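You operate a simulated robot arm through the tools that you are given. There is no shell and no other tool. Be economical: measure what you need, move in short steps, check, and stop when the job is done.

You are at the controls of a simulated robot arm. One attempt, no reset.

## Task
Release both levers, wipe the guide plate clean with the green pad, and throw the levers back.
Fine: put the pad back; the printer stays off and the feed unit out. What is to be rubbed or washed off counts as gone when no trace of it is left.

It is judged by the outcome, as a careful person would: the job done as asked, and still so three seconds after it is handed in. It fails if anything else is knocked over, pushed out of place, dropped, spilled or broken.

## Robot
A 6-joint arm with a two-finger parallel gripper, fixed in place. Base frame: the origin is at the foot of the arm, x ahead of it, y to its left, z up. Readings come in m, rad, newtons and seconds.
With the tool pointing down near the work surface it reaches from about 0.1 to 0.74 m from the base axis. Its first joint turns from -2.897 to 2.897 rad. Payload 3.91 kg.
Tool frame: the origin (TCP) lies between the finger pads and is the grasp point; the fingertips stand 0.03 m ahead of it; z points along the fingers, y is the line along which they close. Largest opening 0.11 m; finger width 0.02, thickness 0.01; the body of the gripper, 0.048 by 0.112 m, starts 0.055 m behind the TCP.
Orientation is that of the tool frame in the base frame, as a unit quaternion [x, y, z, w]. With the fingers straight down and closing along the base's y, the tool's x points along the base's -x, its y along +y and its z along -z.

## Interface
- The arm moves only by the tool send_rows. Its argument "motion" is a list of rows, each an object (a shift or turn left out is 0, a gripper value left out holds the last) with "xyz": the shift along the tool's x, y, z in m, a list of three; "turn": the turn, a rotation vector about the tool's x, y, z in rad, a list of three; "jaw": the opening, from 0 (shut) to 1 (fully open). In form: [{"xyz": [tx, ty, tz], "turn": [ax, ay, az], "jaw": jaw}, ...]. A call has 1 to 12 rows; each row is the pose to reach, as a shift and turn from the pose commanded when the call began, along the tool's axes at that moment. Each row takes 0.2 s and may step no farther than 0.05 m and 0.15 rad from the row before; otherwise, or with a gripper value out of range, the whole call is refused. A pose out of reach is approached as far as the arm can. The call stops where the force on the tool passes 40 N (or 10 N more than at its start, if that is more) or the arm is blocked; 0.2 s more then pass. The fingers move at their own pace (about 0.045 m/s each) and stop on an object; they squeeze with about 36 N. The grip force told is the motor's: it shows also when the fingers shut on nothing. Time passes only in rows, and 0.2 s behind the last, so rows that repeat a pose let the fingers close. The reply holds the time, the measured pose of the TCP, the force on the tool along the base axes, the opening and the grip force, in the units named above and with some noise, with the torque about the TCP (base axes, N m) and any sound that the robot's microphone picked up.
- Cameras (640 x 400 px; columns grow to the right, rows downward): "scene" is fixed at [0.3992, -0.4909, 1.6188]; the picture's right is [1.00, 0.02, 0.00], its down [0.01, -0.49, -0.87] and it looks along [-0.02, 0.87, -0.49] (base axes); focal length 334 px, centre (320, 200). "wrist" rides on the gripper at [0.077, 0.007, -0.115] in the tool frame; the picture's right is [-0.09, 1.00, 0.00], its down [-0.80, -0.07, -0.59] and it looks along [-0.59, -0.05, 0.80] (tool axes); focal length 270 px, centre (320, 200). There is no depth. A picture from a camera that has moved, and an enlarged one, comes with that camera's place and axes in the base frame and with its lens. The place of the scene camera against the robot may be out by one fixed shift of up to 0.018 m in any direction.
- grab_frame(camera): a new picture of that camera. No time passes.
- raise_lower(by): slides the trunk up (or, below 0, down) by that many m; the arm rides with it, the base frame stays. It gives what a move gives, with no picture.
- close_up(camera, box): a new picture of the part [left, top, right, bottom] of that camera's present view, enlarged. No time passes.
- close_job(): hands the job in; it is judged then, once.

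Work in short steps. Places have to be worked out from the pictures, the camera data and where the tool is seen: move nearer, look again, correct. Check each grasp and each placing, and mend what went wrong. You have 120 turns and 64 pictures in all, those below and enlarged ones among them. Open the gripper and draw the arm clear of the work before you hand the job in, unless the task says otherwise; then end with one line.

The tools are called after ">>>" as a command line: name --argument value ..., lists and objects as JSON in quotes. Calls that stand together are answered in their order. send_rows: Moves the arm, as the interface text tells. Its arguments: {"type":"object","properties":{"motion":{"type":"array","items":{"type":"object","properties":{"xyz":{"type":"array","items":{"type":"number"}},"turn":{"type":"array","items":{"type":"number"}},"jaw":{"type":"number"}}}}},"required":["motion"]} The other tools are called the same way: raise_lower (by) slides the trunk up or down; grab_frame (camera) takes a picture; close_up (camera, box) takes an enlarged picture of a part of a camera's view; close_job () hands the job in.

At the start:

```text
clock: 0.0
position: [0.2652, 0.338, 1.4396]
tool_rot: [-0.001, 1.0, 0.001, 0.0]
contact_force: [0.2, 0.2, -0.6]
torque: [-0.04, 0.01, -0.01]
gripper_width: 0.1099
grip_force: 0.1
trunk travel left (down, up): [-0.575, 0.035]
```

scene: 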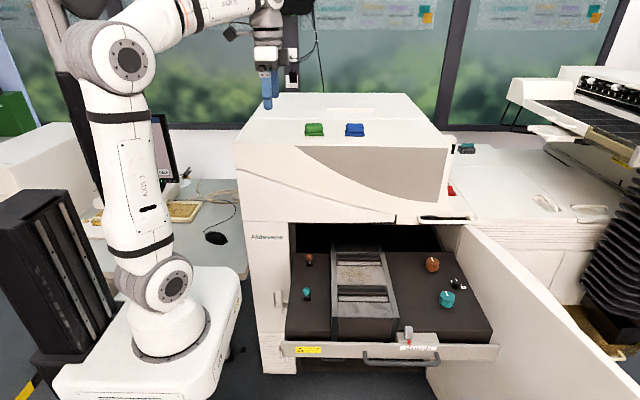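
wrist: 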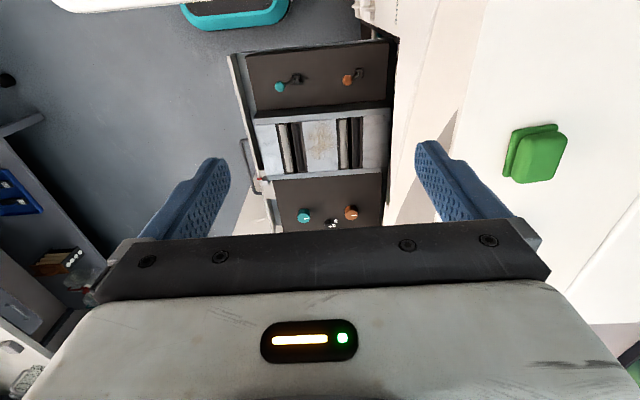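

The pictures show a printer with its feed drawer pulled out, two pads on top and several knobs and levers in the drawer. I'll enlarge the drawer and the printer top.

>>> close_up --camera "scene" --box '[270, 220, 510, 370]'

>>> close_up --camera "wrist" --box '[220, 30, 420, 240]'

>>> close_up --camera "scene" --box '[230, 60, 480, 216]'

```text
2.67 times, centred on (390, 295) of scene
camera zoom: at [0.3992, -0.4909, 1.6188], right [1.0, 0.02, 0.0], down [0.01, -0.49, -0.87], along [-0.02, 0.87, -0.49], focal length 890 px, centre (133, -53)
```

zoom: 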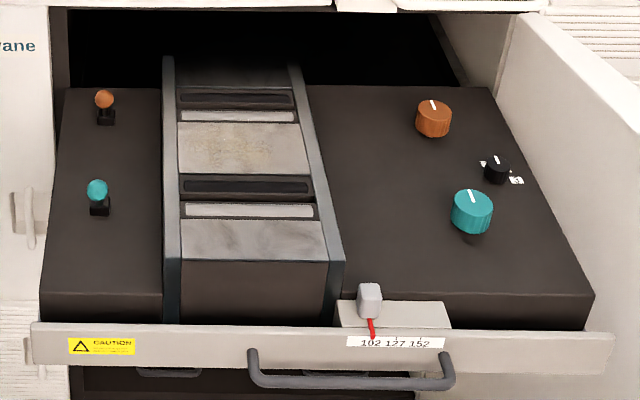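

```text
1.90 times, centred on (320, 135) of wrist
camera zoom: at [0.1878, 0.3442, 1.555], right [0.09, 1.0, 0.0], down [0.8, -0.07, 0.6], along [0.59, -0.05, -0.8], focal length 515 px, centre (320, 324)
```

zoom: 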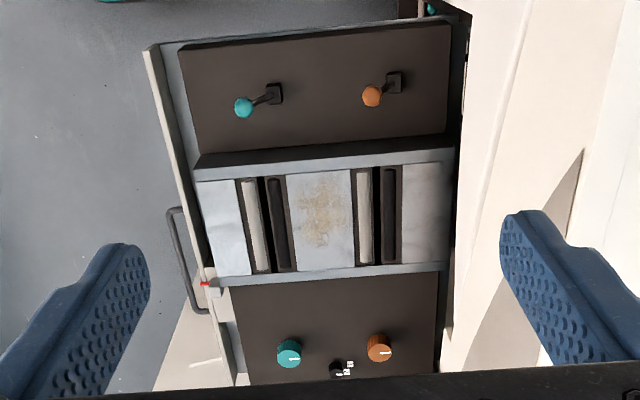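

```text
2.56 times, centred on (355, 138) of scene
camera zoom: at [0.3992, -0.4909, 1.6188], right [1.0, 0.02, 0.0], down [0.01, -0.49, -0.87], along [-0.02, 0.87, -0.49], focal length 854 px, centre (230, 359)
```

zoom: 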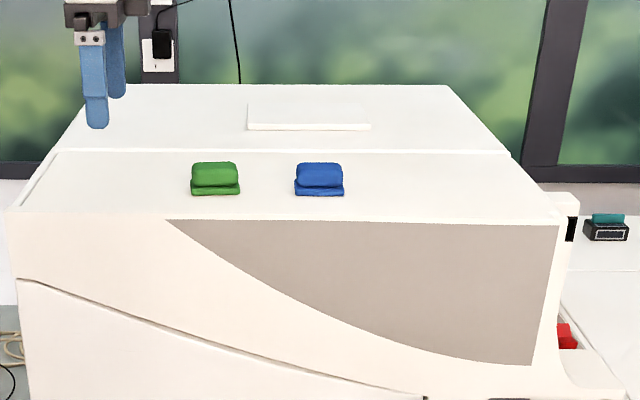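

The teal and orange ball levers sit near (0.34, 0.23, 0.885) and (0.34, 0.40, 0.88), both leaning toward -y. The dirty plate is near (0.49, 0.32) and the green pad near (0.355, 0.586, 1.275). I'll yaw the tool so its camera faces the printer and the fingers close along x, while moving to about x 0.34, y 0.26.

>>> send_rows --motion '[{"xyz": [-0.006, -0.0065, 0], "turn": [0, 0, -0.131], "jaw": 0.5}, {"xyz": [-0.012, -0.013, 0], "turn": [0, 0, -0.262]}, {"xyz": [-0.018, -0.0195, 0], "turn": [0, 0, -0.393]}, {"xyz": [-0.024, -0.026, 0], "turn": [0, 0, -0.524]}, {"xyz": [-0.03, -0.0325, 0], "turn": [0, 0, -0.654]}, {"xyz": [-0.036, -0.039, 0], "turn": [0, 0, -0.785]}, {"xyz": [-0.042, -0.0455, 0], "turn": [0, 0, -0.916]}, {"xyz": [-0.048, -0.052, 0], "turn": [0, 0, -1.047]}, {"xyz": [-0.054, -0.0585, 0], "turn": [0, 0, -1.178]}, {"xyz": [-0.06, -0.065, 0], "turn": [0, 0, -1.309]}, {"xyz": [-0.066, -0.0715, 0], "turn": [0, 0, -1.44]}, {"xyz": [-0.075, -0.078, 0], "turn": [0, 0, -1.5708]}]'

>>> raise_lower --by -0.25

>>> grab_frame --camera "wrist"

>>> grab_frame --camera "scene"

```text
clock: 2.6
position: [0.3407, 0.261, 1.441]
tool_rot: [0.709, -0.705, 0.0, -0.001]
contact_force: [-0.1, -0.5, 0.8]
torque: [-0.01, 0.0, -0.02]
gripper_width: 0.0551
grip_force: 0.0
trunk travel left (down, up): [-0.575, 0.035]
```

```text
clock: 5.2
position: [0.3392, 0.2611, 1.1907]
tool_rot: [0.708, -0.707, -0.001, -0.001]
contact_force: [-0.2, -0.1, 0.1]
torque: [0.0, -0.01, 0.02]
gripper_width: 0.0552
grip_force: 0.1
trunk travel left (down, up): [-0.325, 0.285]
```

```text
58 pictures are left
camera wrist: at [0.3335, 0.1834, 1.3058], right [-1.0, 0.09, 0.0], down [0.07, 0.8, 0.6], along [0.05, 0.59, -0.8], focal length 270 px, centre (320, 200)
```

wrist: 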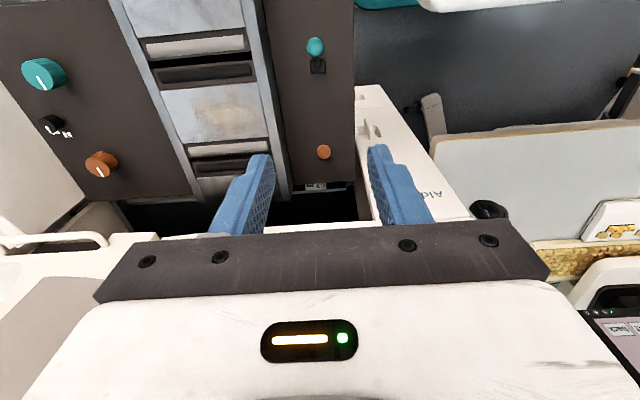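

```text
57 pictures are left
```

scene: 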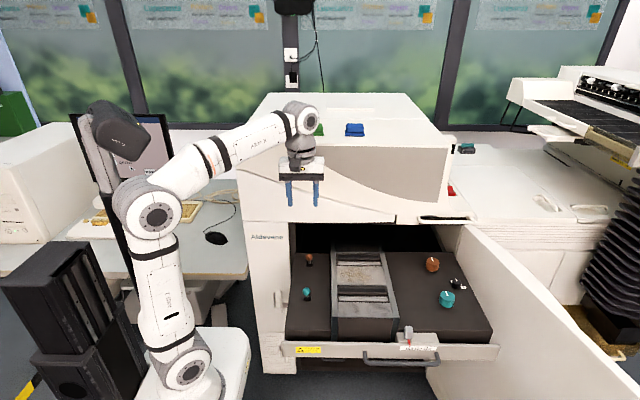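

The readings agree on lever ball positions. I'll lower another 0.13 m and look at the levers closer.

>>> raise_lower --by -0.12

>>> close_up --camera "wrist" --box '[220, 0, 420, 220]'

>>> close_up --camera "scene" --box '[280, 235, 410, 345]'

```text
clock: 6.7
position: [0.3412, 0.2601, 1.0709]
tool_rot: [0.708, -0.707, 0.0, -0.002]
contact_force: [0.2, 0.2, 0.4]
torque: [0.01, 0.01, 0.02]
gripper_width: 0.0551
grip_force: 0.1
trunk travel left (down, up): [-0.205, 0.405]
```

```text
1.82 times, centred on (320, 110) of wrist
camera zoom: at [0.3335, 0.1834, 1.1858], right [-1.0, 0.09, 0.0], down [0.07, 0.8, 0.6], along [0.05, 0.59, -0.8], focal length 491 px, centre (320, 364)
```

zoom: 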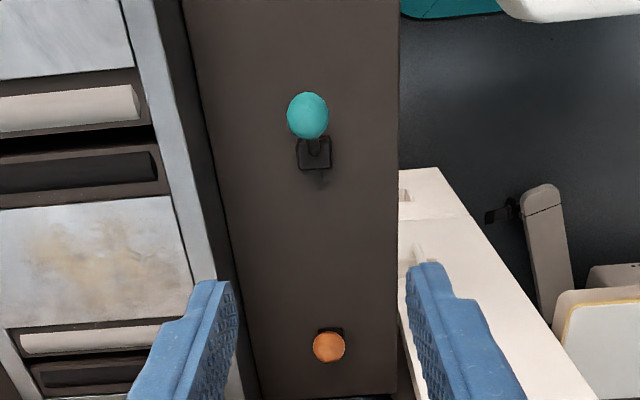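

```text
3.64 times, centred on (345, 290) of scene
camera zoom: at [0.3992, -0.4909, 1.6188], right [1.0, 0.02, 0.0], down [0.01, -0.49, -0.87], along [-0.02, 0.87, -0.49], focal length 1214 px, centre (229, -127)
```

zoom: 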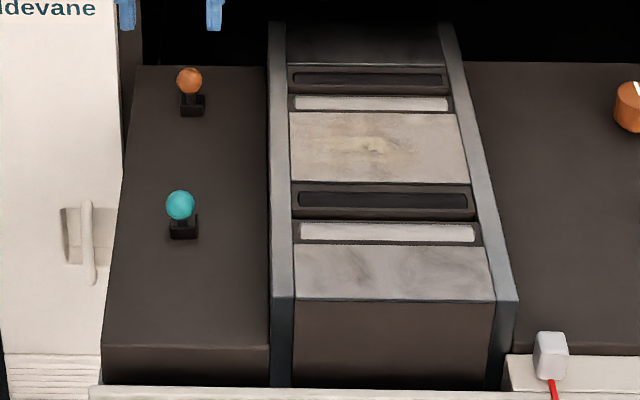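

Triangulated, the teal ball is at (0.343, 0.234, 0.880) with its base at (0.344, 0.270, 0.809). It leans about 27° toward -y, so the other throw should be near y 0.306. I'll tilt the tool 0.4 rad toward the printer to clear the lip and hover above the teal ball.

>>> send_rows --motion '[{"xyz": [0.009, -0.001, 0.037], "turn": [0, -0.13, 0]}, {"xyz": [0.018, -0.002, 0.074], "turn": [0, -0.26, 0]}, {"xyz": [0.03, -0.002, 0.1], "turn": [0, -0.4, 0]}]'

>>> grab_frame --camera "wrist"

>>> close_up --camera "scene" --box '[260, 180, 420, 345]'

```text
clock: 7.5
position: [0.3405, 0.2304, 0.9695]
tool_rot: [0.694, -0.692, -0.141, -0.142]
contact_force: [-0.3, 0.0, 0.9]
torque: [-0.04, -0.01, 0.0]
gripper_width: 0.055
grip_force: 0.0
trunk travel left (down, up): [-0.205, 0.405]
```

```text
54 pictures are left
camera wrist: at [0.3355, 0.1148, 1.0458], right [-1.0, 0.08, 0.03], down [0.07, 0.5, 0.86], along [0.05, 0.86, -0.51], focal length 270 px, centre (320, 200)
```

wrist: 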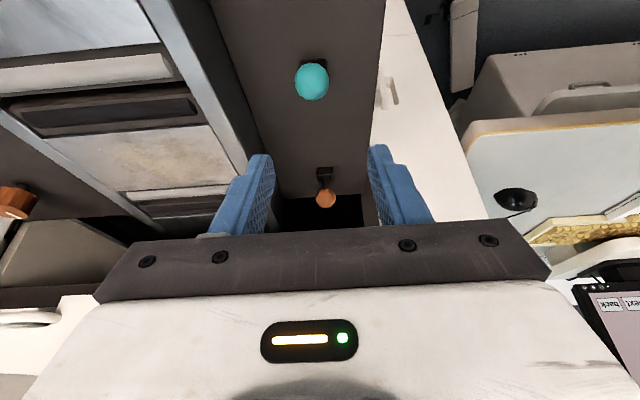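

```text
2.42 times, centred on (340, 262) of scene
camera zoom: at [0.3992, -0.4909, 1.6188], right [1.0, 0.02, 0.0], down [0.01, -0.49, -0.87], along [-0.02, 0.87, -0.49], focal length 809 px, centre (272, 48)
```

zoom: 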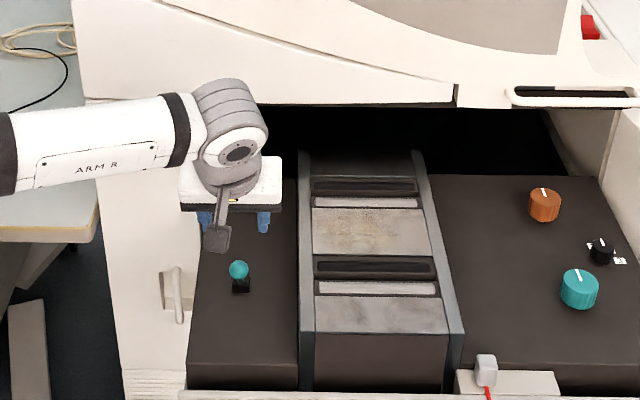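

The ball ray gives (0.345, 0.233) at z 0.88, matching my estimate. I'll descend to the ball with the jaws straddling it, then close.

>>> send_rows --motion '[{"xyz": [0.0155, -0.002, 0.041]}, {"xyz": [0.0315, -0.003, 0.082]}, {"xyz": [0.0315, -0.003, 0.082]}]'

>>> send_rows --motion '[{"jaw": 0.25}, {"jaw": 0.0}, {"jaw": 0.0}, {"jaw": 0.0}, {"jaw": 0.0}]'

>>> grab_frame --camera "wrist"

```text
clock: 8.3
position: [0.3453, 0.2337, 0.8825]
tool_rot: [0.694, -0.692, -0.14, -0.141]
contact_force: [0.5, -0.6, 0.4]
torque: [0.01, -0.02, 0.01]
gripper_width: 0.055
grip_force: 0.1
trunk travel left (down, up): [-0.205, 0.405]
```

```text
clock: 9.5
position: [0.3448, 0.234, 0.883]
tool_rot: [0.694, -0.692, -0.14, -0.141]
contact_force: [-8.1, -0.4, -1.3]
torque: [-0.1, 0.06, 0.0]
gripper_width: 0.0234
grip_force: 45.0
trunk travel left (down, up): [-0.205, 0.405]
```

```text
52 pictures are left
camera wrist: at [0.3389, 0.1179, 0.9587], right [-1.0, 0.08, 0.03], down [0.07, 0.51, 0.86], along [0.05, 0.86, -0.51], focal length 270 px, centre (320, 200)
```

wrist: 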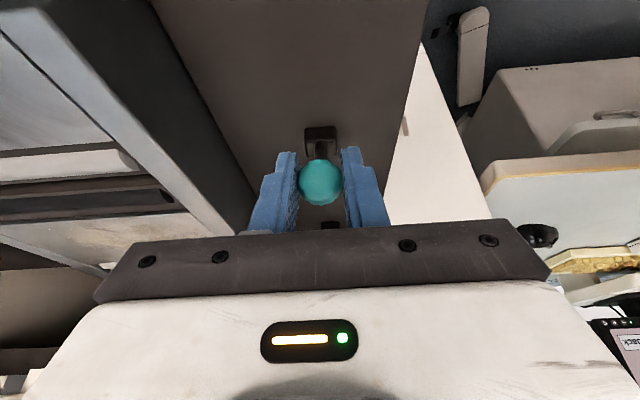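

The ball is held (0.0234 m wide). I'll swing it along the arc toward +y, first half only, and check the forces.

>>> send_rows --motion '[{"xyz": [-0.0128, 0, 0.0005]}, {"xyz": [-0.0248, 0, 0.0029]}, {"xyz": [-0.0363, 0, 0.0066]}]'

```text
clock: 10.3
position: [0.3464, 0.2713, 0.8894]
tool_rot: [0.693, -0.693, -0.141, -0.139]
contact_force: [-4.3, 2.0, -28.9]
torque: [-0.7, 0.06, 0.07]
gripper_width: 0.0235
grip_force: 44.8
trunk travel left (down, up): [-0.205, 0.405]
```

It moved past upright, but the arm is pulled down with 29 N, so the true arc is a bit lower. I'll continue with a lower second half.

>>> send_rows --motion '[{"xyz": [0.001, 0, 0.003]}, {"xyz": [-0.0095, 0, 0.0084]}, {"xyz": [-0.0194, 0, 0.0158]}, {"xyz": [-0.0285, 0, 0.025]}]'

>>> grab_frame --camera "wrist"

```text
clock: 11.3
position: [0.3447, 0.3062, 0.8827]
tool_rot: [0.693, -0.691, -0.14, -0.147]
contact_force: [2.0, 2.5, 30.0]
torque: [0.78, -0.06, 0.0]
gripper_width: 0.0242
grip_force: 44.7
trunk travel left (down, up): [-0.205, 0.405]
```

```text
51 pictures are left
camera wrist: at [0.3381, 0.1902, 0.957], right [-1.0, 0.08, 0.03], down [0.06, 0.5, 0.86], along [0.06, 0.86, -0.5], focal length 270 px, centre (320, 200)
```

wrist: 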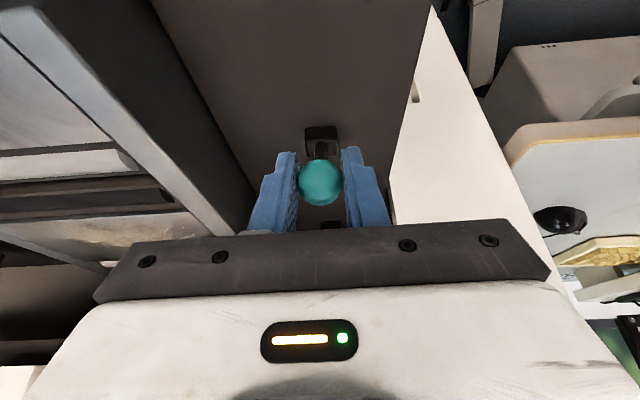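

The lever base and rollers look unmoved relative to the camera, although it travelled 0.07 m. The drawer itself may have slid, so I'll check the scene.

>>> grab_frame --camera "scene"

```text
50 pictures are left
```

scene: 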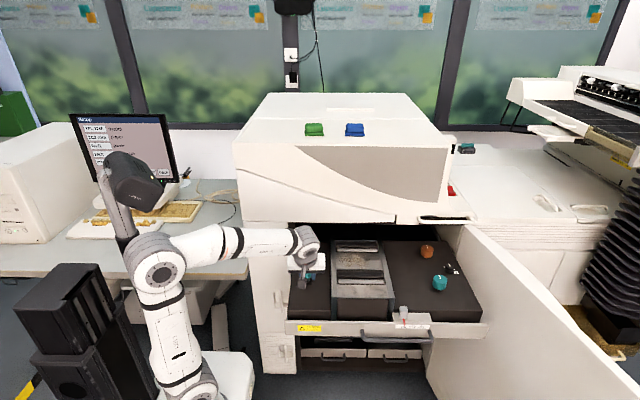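

The feed unit slid in about 7 cm with the lever, which didn't tilt along y. I'll pull the unit back out by the same distance at constant height.

>>> send_rows --motion '[{"xyz": [0.0, 0, -0.003]}, {"xyz": [0.011, 0, -0.0075]}, {"xyz": [0.022, 0, -0.012]}, {"xyz": [0.033, 0, -0.017]}, {"xyz": [0.044, 0, -0.0215]}, {"xyz": [0.055, 0, -0.0265]}, {"xyz": [0.065, 0, -0.031]}]'

>>> grab_frame --camera "scene"

>>> grab_frame --camera "wrist"

```text
clock: 12.9
position: [0.3446, 0.2326, 0.8819]
tool_rot: [0.695, -0.692, -0.14, -0.14]
contact_force: [7.7, -3.1, 10.3]
torque: [0.2, -0.11, -0.04]
gripper_width: 0.024
grip_force: 45.2
trunk travel left (down, up): [-0.205, 0.405]
```

```text
49 pictures are left
```

scene: 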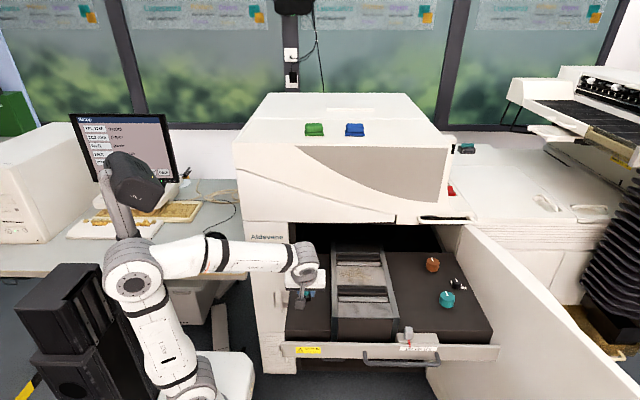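

```text
48 pictures are left
camera wrist: at [0.339, 0.1173, 0.958], right [-1.0, 0.08, 0.03], down [0.07, 0.51, 0.86], along [0.05, 0.86, -0.51], focal length 270 px, centre (320, 200)
```

wrist: 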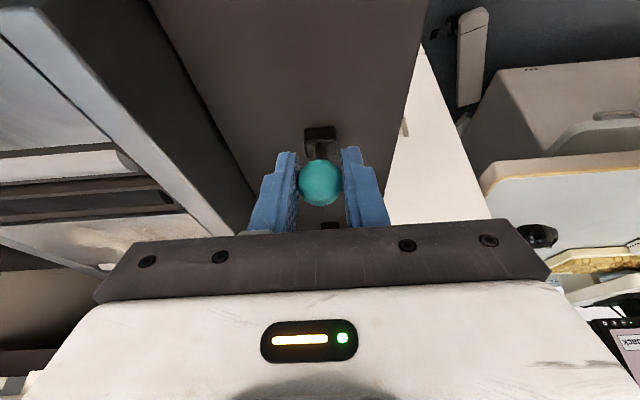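

The drawer is back where it was. I'll enlarge the view of the lever base to see which way it can swing.

>>> close_up --camera "wrist" --box '[270, 110, 370, 240]'

>>> close_up --camera "scene" --box '[285, 245, 335, 305]'

```text
3.08 times, centred on (320, 175) of wrist
camera zoom: at [0.339, 0.1173, 0.958], right [-1.0, 0.08, 0.03], down [0.07, 0.51, 0.86], along [0.05, 0.86, -0.51], focal length 832 px, centre (320, 277)
```

zoom: 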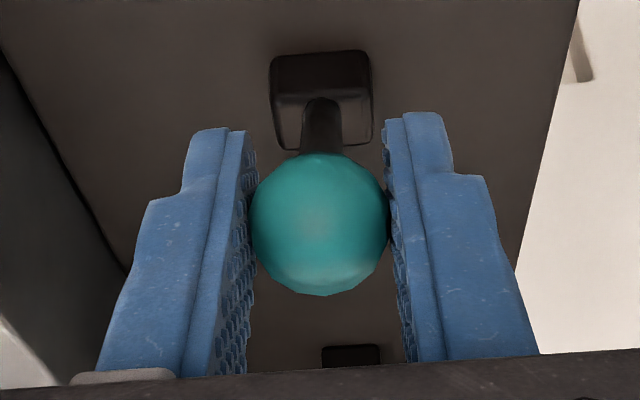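

```text
6.67 times, centred on (310, 275) of scene
camera zoom: at [0.3992, -0.4909, 1.6188], right [1.0, 0.02, 0.0], down [0.01, -0.49, -0.87], along [-0.02, 0.87, -0.49], focal length 2225 px, centre (387, -300)
```

zoom: 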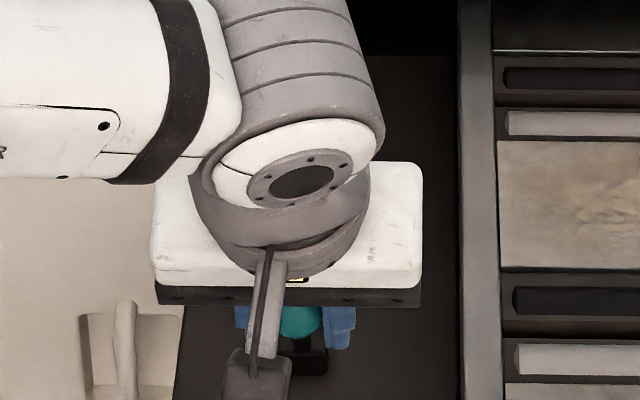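

The grip resists rotation (0.75 N m about x), so my straight-oriented swing dragged the drawer instead of turning the lever. I'll rotate the tool together with the lever about its pivot, a small amount first.

>>> send_rows --motion '[{"xyz": [-0.0057, 0, 0.0002], "turn": [0, 0.065, 0]}, {"xyz": [-0.0114, 0, 0.0007], "turn": [0, 0.13, 0]}, {"xyz": [-0.017, 0, 0.0017], "turn": [0, 0.195, 0]}, {"xyz": [-0.0226, 0, 0.003], "turn": [0, 0.26, 0]}]'

>>> grab_frame --camera "wrist"

>>> close_up --camera "scene" --box '[260, 230, 510, 380]'

```text
clock: 13.9
position: [0.344, 0.2567, 0.8891]
tool_rot: [0.706, -0.704, -0.05, -0.05]
contact_force: [3.2, 1.7, 10.4]
torque: [0.31, 0.09, 0.22]
gripper_width: 0.024
grip_force: 45.2
trunk travel left (down, up): [-0.205, 0.405]
```

```text
45 pictures are left
camera wrist: at [0.3387, 0.1648, 0.9921], right [-1.0, 0.08, 0.01], down [0.07, 0.71, 0.7], along [0.05, 0.7, -0.71], focal length 270 px, centre (320, 200)
```

wrist: 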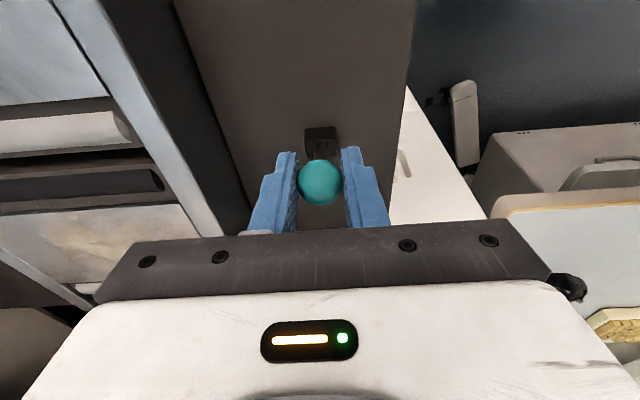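

```text
2.56 times, centred on (385, 305) of scene
camera zoom: at [0.3992, -0.4909, 1.6188], right [1.0, 0.02, 0.0], down [0.01, -0.49, -0.87], along [-0.02, 0.87, -0.49], focal length 854 px, centre (154, -69)
```

zoom: 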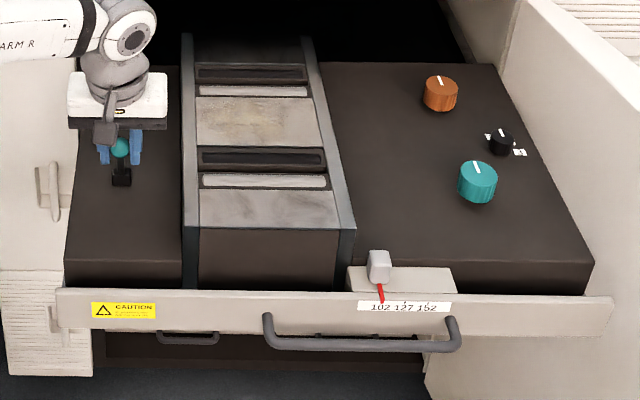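

This works: the drawer hasn't moved and the lever turns with the tool. I'll continue the rotation about the pivot to the other side.

>>> send_rows --motion '[{"xyz": [-0.0088, 0, 0.0004], "turn": [0, 0.1, 0]}, {"xyz": [-0.0175, 0, 0.0018], "turn": [0, 0.2, 0]}, {"xyz": [-0.026, 0, 0.0039], "turn": [0, 0.3, 0]}, {"xyz": [-0.0343, 0, 0.0069], "turn": [0, 0.4, 0]}, {"xyz": [-0.0422, 0, 0.0108], "turn": [0, 0.5, 0]}]'

>>> grab_frame --camera "wrist"

>>> close_up --camera "scene" --box '[260, 230, 510, 380]'

```text
clock: 14.7
position: [0.3458, 0.2822, 0.891]
tool_rot: [0.706, -0.704, 0.056, 0.05]
contact_force: [-4.2, 2.9, 14.6]
torque: [0.1, 0.08, 0.02]
gripper_width: 0.024
grip_force: 45.0
trunk travel left (down, up): [-0.205, 0.405]
stopped in row 4: the force on the tool passed its limit at 43 N (the readings are from after the stop); the commanded pose is now the measured one
```

```text
43 pictures are left
camera wrist: at [0.3378, 0.2234, 1.0165], right [-1.0, 0.08, -0.02], down [0.06, 0.88, 0.47], along [0.06, 0.47, -0.88], focal length 270 px, centre (320, 200)
```

wrist: 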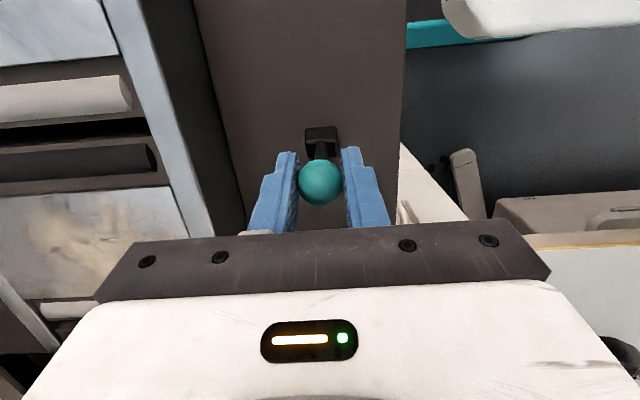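

```text
2.56 times, centred on (385, 305) of scene
camera zoom: at [0.3992, -0.4909, 1.6188], right [1.0, 0.02, 0.0], down [0.01, -0.49, -0.87], along [-0.02, 0.87, -0.49], focal length 854 px, centre (154, -69)
```

zoom: 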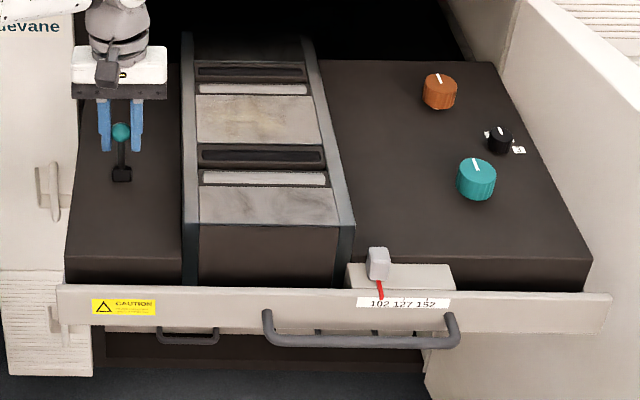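

The lever is just past upright and the unit has moved in only slightly. I was pressing down a bit, so I'll continue on a refitted arc with the pivot near (y 0.277, z 0.80).

>>> send_rows --motion '[{"xyz": [-0.0046, 0, -0.0004], "turn": [0, 0.05, 0]}, {"xyz": [-0.0091, 0, -0.0005], "turn": [0, 0.1, 0]}, {"xyz": [-0.0136, 0, -0.0004], "turn": [0, 0.15, 0]}, {"xyz": [-0.0182, 0, -0.0001], "turn": [0, 0.2, 0]}, {"xyz": [-0.0228, 0, 0.0005], "turn": [0, 0.25, 0]}, {"xyz": [-0.0272, 0, 0.0012], "turn": [0, 0.3, 0]}]'

>>> grab_frame --camera "wrist"

>>> close_up --camera "scene" --box '[260, 230, 510, 380]'

```text
clock: 16.1
position: [0.345, 0.308, 0.8874]
tool_rot: [0.69, -0.689, 0.161, 0.154]
contact_force: [5.0, 1.2, 32.2]
torque: [-0.79, 0.04, -0.04]
gripper_width: 0.0239
grip_force: 45.1
trunk travel left (down, up): [-0.205, 0.405]
```

```text
41 pictures are left
camera wrist: at [0.3374, 0.2887, 1.0242], right [-1.0, 0.08, -0.05], down [0.07, 0.98, 0.19], along [0.06, 0.18, -0.98], focal length 270 px, centre (320, 200)
```

wrist: 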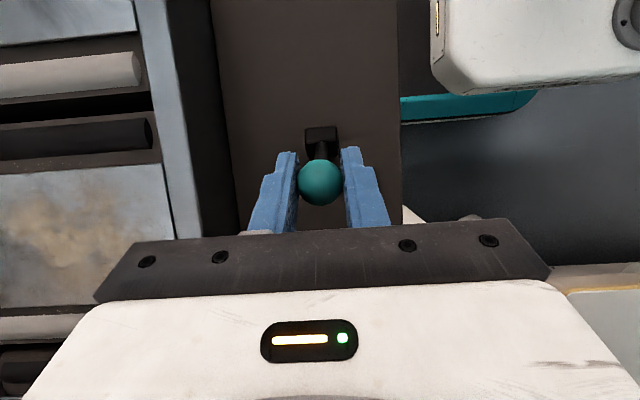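

```text
2.56 times, centred on (385, 305) of scene
camera zoom: at [0.3992, -0.4909, 1.6188], right [1.0, 0.02, 0.0], down [0.01, -0.49, -0.87], along [-0.02, 0.87, -0.49], focal length 854 px, centre (154, -69)
```

zoom: 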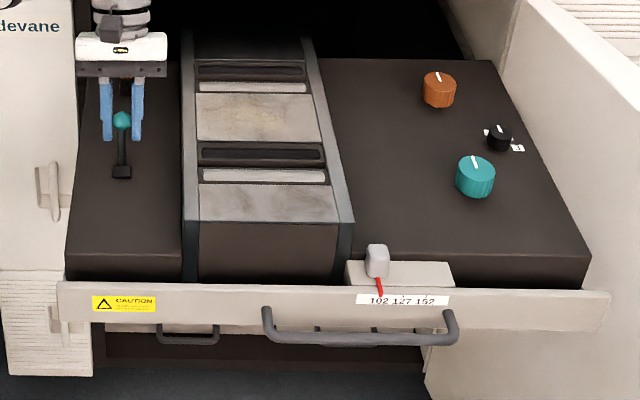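

The lever now leans well to +y and the unit has crept in about 11 mm, which I'll correct later. I'll open the jaws to see where the lever settles.

>>> send_rows --motion '[{"jaw": 0.45}, {"jaw": 0.45}, {"jaw": 0.45}]'

>>> close_up --camera "wrist" --box '[220, 90, 420, 250]'

```text
clock: 16.9
position: [0.3453, 0.3093, 0.8844]
tool_rot: [0.689, -0.689, 0.161, 0.158]
contact_force: [0.4, -1.0, -0.8]
torque: [0.0, -0.04, 0.03]
gripper_width: 0.0493
grip_force: 0.0
trunk travel left (down, up): [-0.205, 0.405]
```

```text
2.50 times, centred on (320, 170) of wrist
camera zoom: at [0.3383, 0.2896, 1.022], right [-1.0, 0.08, -0.04], down [0.07, 0.98, 0.18], along [0.06, 0.18, -0.98], focal length 676 px, centre (320, 275)
```

zoom: 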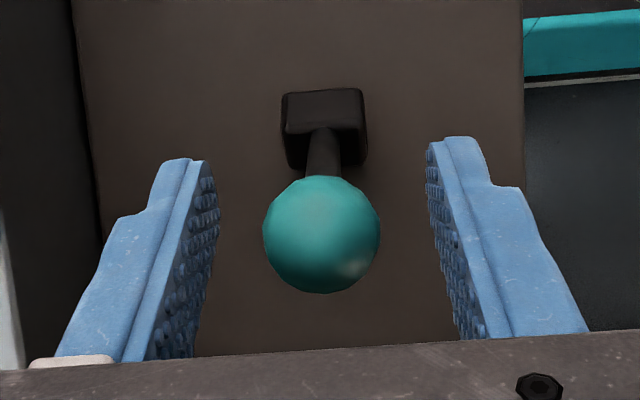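

The lever stays at about 0.33 rad past upright, with its base at y 0.283, so the unit is about 13 mm in. The start lean was about 0.45, so I'll regrip and carry it further to look for its stop.

>>> send_rows --motion '[{"jaw": 0}, {"jaw": 0}, {"jaw": 0}, {"jaw": 0}, {"xyz": [-0.0034, 0, 0.0001], "turn": [0, 0.04, 0]}, {"xyz": [-0.0068, 0, 0.0003], "turn": [0, 0.08, 0]}, {"xyz": [-0.0102, 0, 0.0006], "turn": [0, 0.12, 0]}, {"xyz": [-0.0135, 0, 0.0011], "turn": [0, 0.16, 0]}]'

>>> close_up --camera "wrist" --box '[220, 90, 420, 250]'

>>> close_up --camera "scene" --box '[260, 230, 510, 380]'

```text
clock: 18.7
position: [0.3452, 0.3204, 0.8806]
tool_rot: [0.675, -0.674, 0.217, 0.209]
contact_force: [4.3, 0.7, 38.1]
torque: [0.56, -0.07, -0.08]
gripper_width: 0.0236
grip_force: 44.8
trunk travel left (down, up): [-0.205, 0.405]
```

```text
2.50 times, centred on (320, 170) of wrist
camera zoom: at [0.3372, 0.3224, 1.0188], right [-1.0, 0.07, -0.06], down [0.07, 1.0, 0.03], along [0.06, 0.02, -1.0], focal length 676 px, centre (320, 275)
```

zoom: 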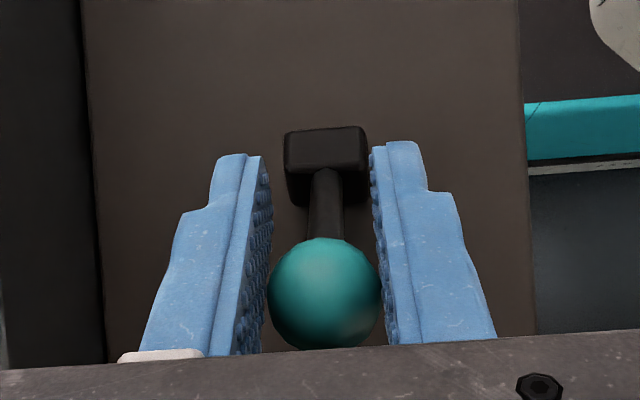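

```text
2.56 times, centred on (385, 305) of scene
camera zoom: at [0.3992, -0.4909, 1.6188], right [1.0, 0.02, 0.0], down [0.01, -0.49, -0.87], along [-0.02, 0.87, -0.49], focal length 854 px, centre (154, -69)
```

zoom: 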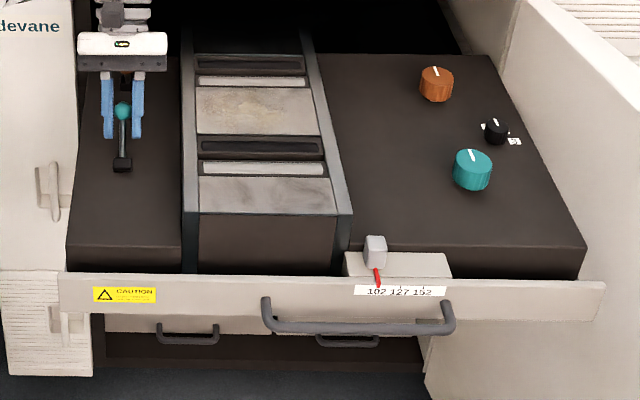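

The ball is now at y 0.329 over a base at y 0.288, and the drawer is creeping, so the teal lever is at its other stop. I'll open the jaws, back off along the tool axis and check the result.

>>> send_rows --motion '[{"jaw": 0.45}, {"jaw": 0.45}, {"jaw": 0.45}, {"xyz": [0, 0, -0.04]}, {"xyz": [0, 0, -0.08]}]'

>>> send_rows --motion '[{"xyz": [-0.005, 0, -0.004], "turn": [0, -0.133, 0]}, {"xyz": [-0.01, 0, -0.008], "turn": [0, -0.266, 0]}, {"xyz": [-0.016, 0, -0.012], "turn": [0, -0.4, 0]}, {"xyz": [-0.021, 0, -0.016], "turn": [0, -0.533, 0]}, {"xyz": [-0.026, 0, -0.02], "turn": [0, -0.666, 0]}, {"xyz": [-0.031, 0, -0.024], "turn": [0, -0.8, 0]}, {"xyz": [-0.037, 0, -0.028], "turn": [0, -0.93, 0]}]'

>>> grab_frame --camera "wrist"

>>> close_up --camera "scene" --box '[260, 230, 510, 380]'

```text
clock: 20.1
position: [0.3589, 0.3422, 0.9524]
tool_rot: [-0.665, 0.688, -0.203, -0.208]
contact_force: [0.3, 0.8, 0.3]
torque: [-0.03, 0.03, 0.0]
gripper_width: 0.0495
grip_force: 0.0
trunk travel left (down, up): [-0.205, 0.405]
stopped in row 5: the arm was blocked; the commanded pose is now the measured one
```

```text
clock: 21.7
position: [0.3506, 0.4085, 0.9495]
tool_rot: [-0.692, 0.704, 0.11, 0.117]
contact_force: [0.1, 0.3, 0.9]
torque: [0.0, 0.0, 0.01]
gripper_width: 0.0493
grip_force: 0.1
trunk travel left (down, up): [-0.205, 0.405]
```

```text
36 pictures are left
camera wrist: at [0.3419, 0.2991, 1.0341], right [-0.99, 0.1, 0.02], down [0.08, 0.57, 0.82], along [0.07, 0.82, -0.57], focal length 270 px, centre (320, 200)
```

wrist: 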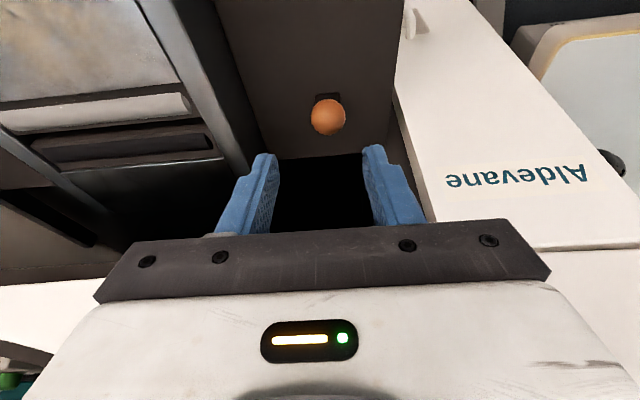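

```text
2.56 times, centred on (385, 305) of scene
camera zoom: at [0.3992, -0.4909, 1.6188], right [1.0, 0.02, 0.0], down [0.01, -0.49, -0.87], along [-0.02, 0.87, -0.49], focal length 854 px, centre (154, -69)
```

zoom: 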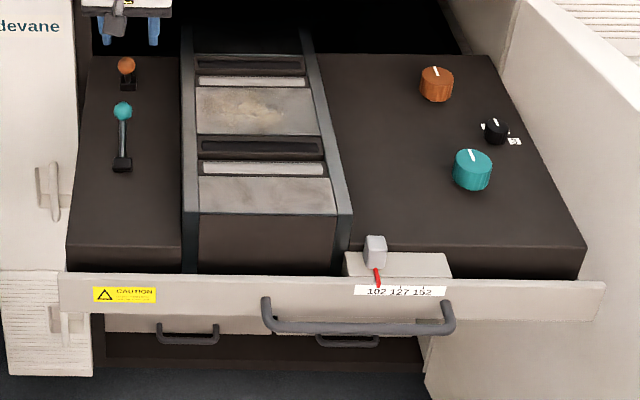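

The teal lever stands thrown to +y. The orange ball is at about (0.345, 0.421, 0.88), so the unit is about 25 mm in. I'll descend on the orange ball with a 0.5 rad tilt and grip it, then pull the unit out with it, since it rests against its -y stop.

>>> send_rows --motion '[{"xyz": [0.004, 0.002, 0.024], "turn": [0, -0.06, 0]}, {"xyz": [0.007, 0.004, 0.047], "turn": [0, -0.12, 0]}, {"xyz": [0.0105, 0.005, 0.07], "turn": [0, -0.18, 0]}]'

>>> close_up --camera "wrist" --box '[220, 90, 420, 250]'

```text
clock: 22.5
position: [0.3473, 0.4201, 0.8789]
tool_rot: [-0.679, 0.691, 0.172, 0.18]
contact_force: [0.5, 0.5, 1.0]
torque: [0.03, -0.01, -0.03]
gripper_width: 0.0497
grip_force: 0.0
trunk travel left (down, up): [-0.205, 0.405]
```

```text
2.50 times, centred on (320, 170) of wrist
camera zoom: at [0.3376, 0.2976, 0.9432], right [-0.99, 0.09, 0.03], down [0.07, 0.41, 0.91], along [0.07, 0.9, -0.42], focal length 676 px, centre (320, 275)
```

zoom: 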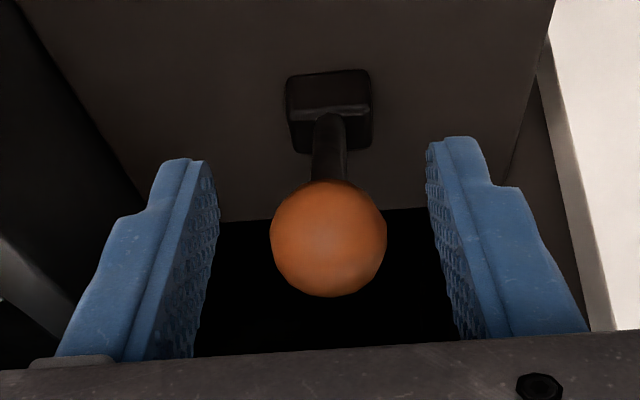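

The orange ball is centred between the fingers. I'll close on it, then pull -y by 0.027 to bring the unit back out.

>>> send_rows --motion '[{"jaw": 0}, {"jaw": 0}, {"jaw": 0}, {"jaw": 0}, {"xyz": [0.008, 0, -0.0043]}, {"xyz": [0.016, 0, -0.0087]}, {"xyz": [0.0237, 0, -0.0129]}]'

>>> close_up --camera "scene" --box '[260, 230, 510, 380]'

```text
clock: 24.1
position: [0.3463, 0.3926, 0.8797]
tool_rot: [-0.68, 0.691, 0.171, 0.179]
contact_force: [-7.2, -1.7, -6.7]
torque: [-0.32, 0.05, -0.11]
gripper_width: 0.0238
grip_force: 44.8
trunk travel left (down, up): [-0.205, 0.405]
```

```text
2.56 times, centred on (385, 305) of scene
camera zoom: at [0.3992, -0.4909, 1.6188], right [1.0, 0.02, 0.0], down [0.01, -0.49, -0.87], along [-0.02, 0.87, -0.49], focal length 854 px, centre (154, -69)
```

zoom: 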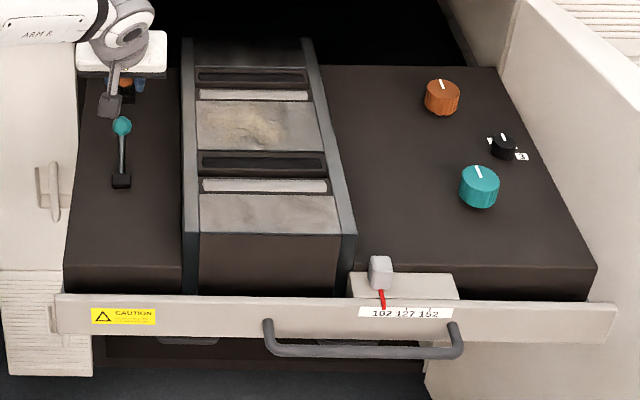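

The unit is fully back out. Now I'll rotate the tool with the orange lever by 0.33 rad about its pivot.

>>> send_rows --motion '[{"xyz": [-0.0044, 0, 0.0003], "turn": [0, 0.05, 0]}, {"xyz": [-0.0089, 0, 0.0007], "turn": [0, 0.1, 0]}, {"xyz": [-0.0133, 0, 0.0014], "turn": [0, 0.15, 0]}, {"xyz": [-0.0176, 0, 0.0024], "turn": [0, 0.2, 0]}, {"xyz": [-0.0219, 0, 0.0035], "turn": [0, 0.25, 0]}, {"xyz": [-0.0262, 0, 0.0049], "turn": [0, 0.3, 0]}, {"xyz": [-0.0303, 0, 0.0064], "turn": [0, 0.35, 0]}]'

>>> close_up --camera "wrist" --box '[220, 90, 420, 250]'

```text
clock: 25.7
position: [0.345, 0.4238, 0.8876]
tool_rot: [-0.7, 0.711, 0.051, 0.056]
contact_force: [-24.1, 0.6, -16.3]
torque: [-0.17, 0.1, 0.02]
gripper_width: 0.0238
grip_force: 44.8
trunk travel left (down, up): [-0.205, 0.405]
```

```text
2.50 times, centred on (320, 170) of wrist
camera zoom: at [0.3363, 0.3303, 0.9902], right [-0.99, 0.1, 0.01], down [0.08, 0.7, 0.71], along [0.07, 0.7, -0.71], focal length 676 px, centre (320, 275)
```

zoom: 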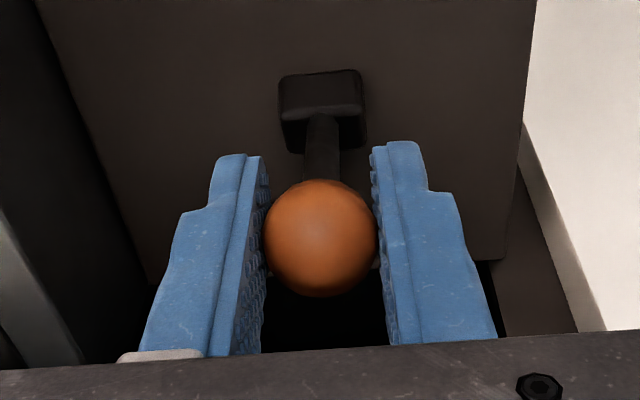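

The orange lever follows. I'll release, re-tilt the tool by -0.4 about the ball, regrip and continue.

>>> send_rows --motion '[{"jaw": 0.4}, {"jaw": 0.4}, {"jaw": 0.4}, {"turn": [0, -0.13, 0]}, {"turn": [0, -0.26, 0]}, {"turn": [0, -0.4, 0]}, {"turn": [0, -0.4, 0]}]'

>>> close_up --camera "wrist" --box '[220, 90, 420, 250]'

```text
clock: 27.3
position: [0.3449, 0.4224, 0.8877]
tool_rot: [-0.675, 0.685, 0.189, 0.198]
contact_force: [0.3, 0.2, -0.6]
torque: [0.02, -0.01, -0.02]
gripper_width: 0.0441
grip_force: 0.1
trunk travel left (down, up): [-0.205, 0.405]
```

```text
2.50 times, centred on (320, 170) of wrist
camera zoom: at [0.3375, 0.2964, 0.9453], right [-0.99, 0.09, 0.04], down [0.07, 0.37, 0.93], along [0.07, 0.93, -0.37], focal length 676 px, centre (320, 275)
```

zoom: 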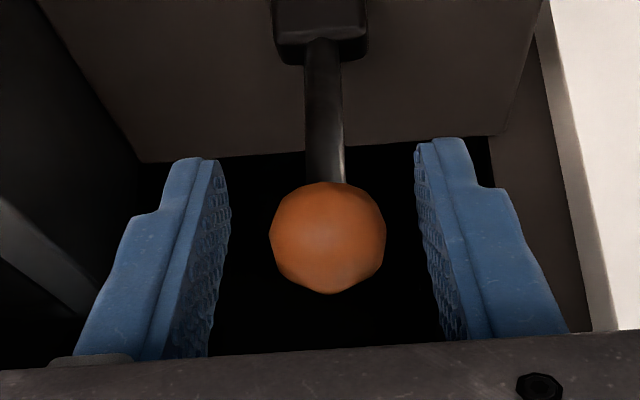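

The lever is now about upright and the jaws are well centred. I'll regrip and rotate another 0.3 rad, with the pivot offset accounted for.

>>> send_rows --motion '[{"jaw": 0}, {"jaw": 0}, {"jaw": 0}, {"xyz": [-0.0038, 0, 0.0021], "turn": [0, 0.05, 0]}, {"xyz": [-0.0075, 0, 0.0044], "turn": [0, 0.1, 0]}, {"xyz": [-0.0111, 0, 0.0069], "turn": [0, 0.15, 0]}, {"xyz": [-0.0146, 0, 0.0096], "turn": [0, 0.2, 0]}, {"xyz": [-0.0179, 0, 0.0124], "turn": [0, 0.25, 0]}, {"xyz": [-0.021, 0, 0.0154], "turn": [0, 0.3, 0]}]'

>>> close_up --camera "wrist" --box '[220, 90, 420, 250]'

```text
clock: 29.3
position: [0.3446, 0.4483, 0.8879]
tool_rot: [-0.696, 0.707, 0.085, 0.093]
contact_force: [-20.5, 0.9, 12.5]
torque: [0.0, 0.14, -0.02]
gripper_width: 0.0239
grip_force: 44.9
trunk travel left (down, up): [-0.205, 0.405]
```

```text
2.50 times, centred on (320, 170) of wrist
camera zoom: at [0.3359, 0.3461, 0.9805], right [-0.99, 0.1, 0.01], down [0.07, 0.62, 0.78], along [0.07, 0.77, -0.63], focal length 676 px, centre (320, 275)
```

zoom: 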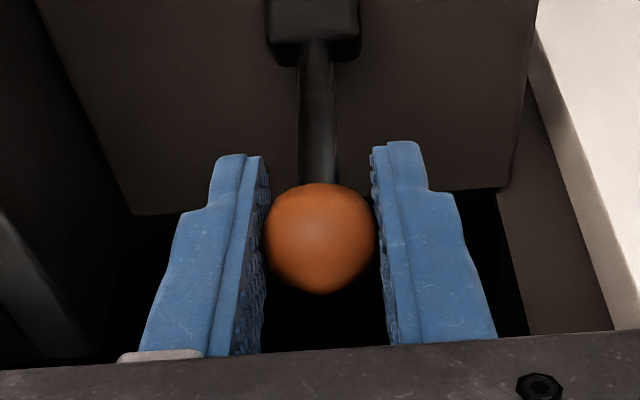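

Another segment is done without trouble. I'll release, re-tilt, regrip and rotate the last portion.

>>> send_rows --motion '[{"jaw": 0.4}, {"jaw": 0.4}, {"jaw": 0.4}, {"turn": [0, -0.13, 0]}, {"turn": [0, -0.26, 0]}, {"turn": [0, -0.35, 0]}, {"turn": [0, -0.35, 0]}]'

>>> close_up --camera "wrist" --box '[220, 60, 420, 250]'

>>> close_up --camera "scene" --box '[260, 230, 510, 380]'

```text
clock: 30.9
position: [0.3453, 0.4498, 0.8863]
tool_rot: [-0.669, 0.681, 0.205, 0.214]
contact_force: [-0.6, -0.5, 0.2]
torque: [0.02, 0.01, -0.04]
gripper_width: 0.044
grip_force: 0.0
trunk travel left (down, up): [-0.205, 0.405]
```

```text
2.11 times, centred on (320, 155) of wrist
camera zoom: at [0.3381, 0.3206, 0.9373], right [-0.99, 0.09, 0.04], down [0.07, 0.32, 0.94], along [0.07, 0.94, -0.33], focal length 569 px, centre (320, 295)
```

zoom: 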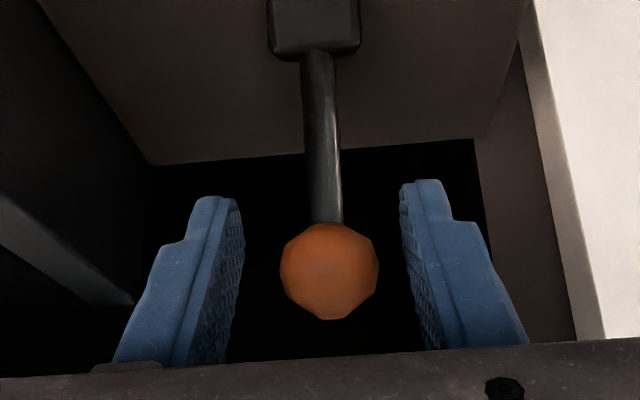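

```text
2.56 times, centred on (385, 305) of scene
camera zoom: at [0.3992, -0.4909, 1.6188], right [1.0, 0.02, 0.0], down [0.01, -0.49, -0.87], along [-0.02, 0.87, -0.49], focal length 854 px, centre (154, -69)
```

zoom: 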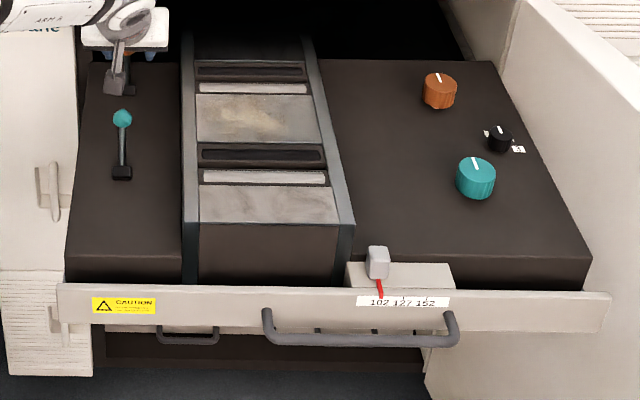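

The unit sits at its original place and the orange lever leans about 0.33 rad past upright. I'll regrip and rotate another 0.22 rad to its stop.

>>> send_rows --motion '[{"jaw": 0}, {"jaw": 0}, {"jaw": 0}, {"xyz": [-0.0025, 0, 0.0035], "turn": [0, 0.05, 0]}, {"xyz": [-0.0049, 0, 0.0071], "turn": [0, 0.1, 0]}, {"xyz": [-0.007, 0, 0.0109], "turn": [0, 0.15, 0]}, {"xyz": [-0.009, 0, 0.0146], "turn": [0, 0.2, 0]}, {"xyz": [-0.0099, 0, 0.0165], "turn": [0, 0.225, 0]}]'

>>> send_rows --motion '[{"jaw": 0.45}, {"jaw": 0.45}, {"jaw": 0.45}, {"xyz": [0, 0, -0.04]}, {"xyz": [0, 0, -0.08]}, {"xyz": [0, 0, -0.12]}]'

>>> grab_frame --camera "wrist"

>>> close_up --camera "scene" --box '[260, 230, 510, 380]'

```text
clock: 32.7
position: [0.3438, 0.4659, 0.8813]
tool_rot: [-0.689, 0.7, 0.128, 0.139]
contact_force: [-24.3, 3.2, 28.9]
torque: [-0.5, 0.09, -0.01]
gripper_width: 0.0238
grip_force: 44.9
trunk travel left (down, up): [-0.205, 0.405]
```

```text
clock: 34.1
position: [0.347, 0.4232, 0.9889]
tool_rot: [-0.689, 0.7, 0.129, 0.136]
contact_force: [-0.4, 0.0, 0.3]
torque: [-0.02, 0.0, -0.02]
gripper_width: 0.0494
grip_force: 0.1
trunk travel left (down, up): [-0.205, 0.405]
```

```text
27 pictures are left
camera wrist: at [0.3372, 0.3092, 1.0688], right [-0.99, 0.1, 0.03], down [0.07, 0.53, 0.85], along [0.07, 0.84, -0.53], focal length 270 px, centre (320, 200)
```

wrist: 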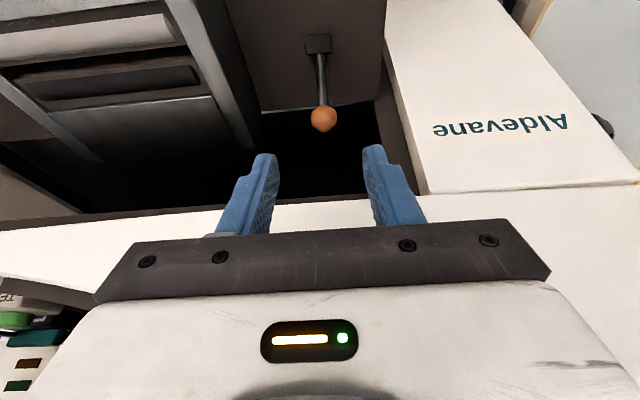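

```text
2.56 times, centred on (385, 305) of scene
camera zoom: at [0.3992, -0.4909, 1.6188], right [1.0, 0.02, 0.0], down [0.01, -0.49, -0.87], along [-0.02, 0.87, -0.49], focal length 854 px, centre (154, -69)
```

zoom: 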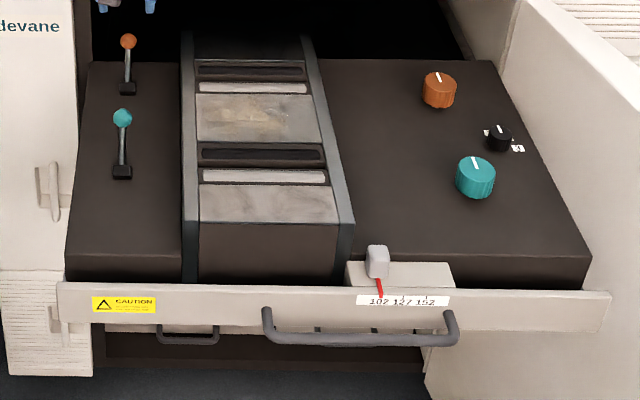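

Both levers are released and the unit sits at its original place. Next I'll back off from the printer front, straighten the tool, and raise the trunk to fetch the green pad.

>>> send_rows --motion '[{"xyz": [0.0242, -0.003, -0.0204], "turn": [0, 0.13, 0]}, {"xyz": [0.0484, -0.006, -0.0408], "turn": [0, 0.26, 0]}, {"xyz": [0.0725, -0.008, -0.0613], "turn": [0, 0.38, 0], "jaw": 0.9}]'

>>> raise_lower --by 0.4

```text
clock: 34.9
position: [0.3525, 0.3323, 1.0205]
tool_rot: [-0.701, 0.713, -0.005, 0.001]
contact_force: [-0.2, 1.1, 0.1]
torque: [-0.03, 0.01, -0.01]
gripper_width: 0.0845
grip_force: 0.1
trunk travel left (down, up): [-0.205, 0.405]
```

```text
clock: 38.8
position: [0.3521, 0.334, 1.4186]
tool_rot: [-0.701, 0.713, -0.004, 0.001]
contact_force: [0.2, 0.3, 0.3]
torque: [-0.01, -0.03, 0.0]
gripper_width: 0.099
grip_force: 0.0
trunk travel left (down, up): [-0.605, 0.005]
```

Clear. I'll move forward over the printer top to y 0.50, straighten the slight yaw, and look at the pad.

>>> send_rows --motion '[{"xyz": [-0.042, 0, 0], "turn": [0, 0, -0.008]}, {"xyz": [-0.084, 0, 0], "turn": [0, 0, -0.017]}, {"xyz": [-0.126, 0, 0], "turn": [0, 0, -0.017]}, {"xyz": [-0.166, 0, 0], "turn": [0, 0, -0.017]}]'

>>> grab_frame --camera "wrist"

```text
clock: 39.8
position: [0.356, 0.5006, 1.4164]
tool_rot: [-0.706, 0.708, -0.004, 0.0]
contact_force: [1.4, 0.2, 0.3]
torque: [0.02, 0.02, 0.0]
gripper_width: 0.099
grip_force: 0.0
trunk travel left (down, up): [-0.605, 0.005]
```

```text
25 pictures are left
camera wrist: at [0.3491, 0.4247, 1.5324], right [-1.0, 0.09, -0.01], down [0.07, 0.8, 0.59], along [0.06, 0.59, -0.81], focal length 270 px, centre (320, 200)
```

wrist: 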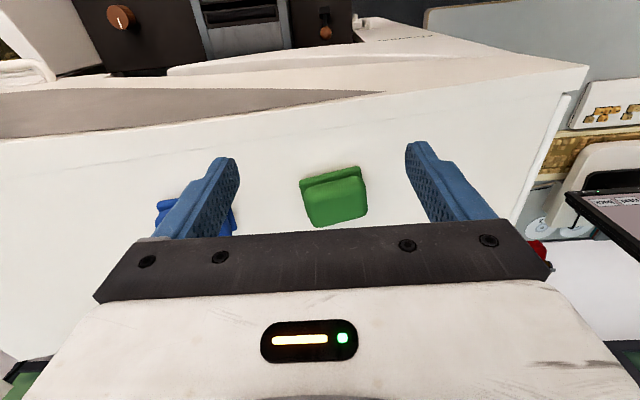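

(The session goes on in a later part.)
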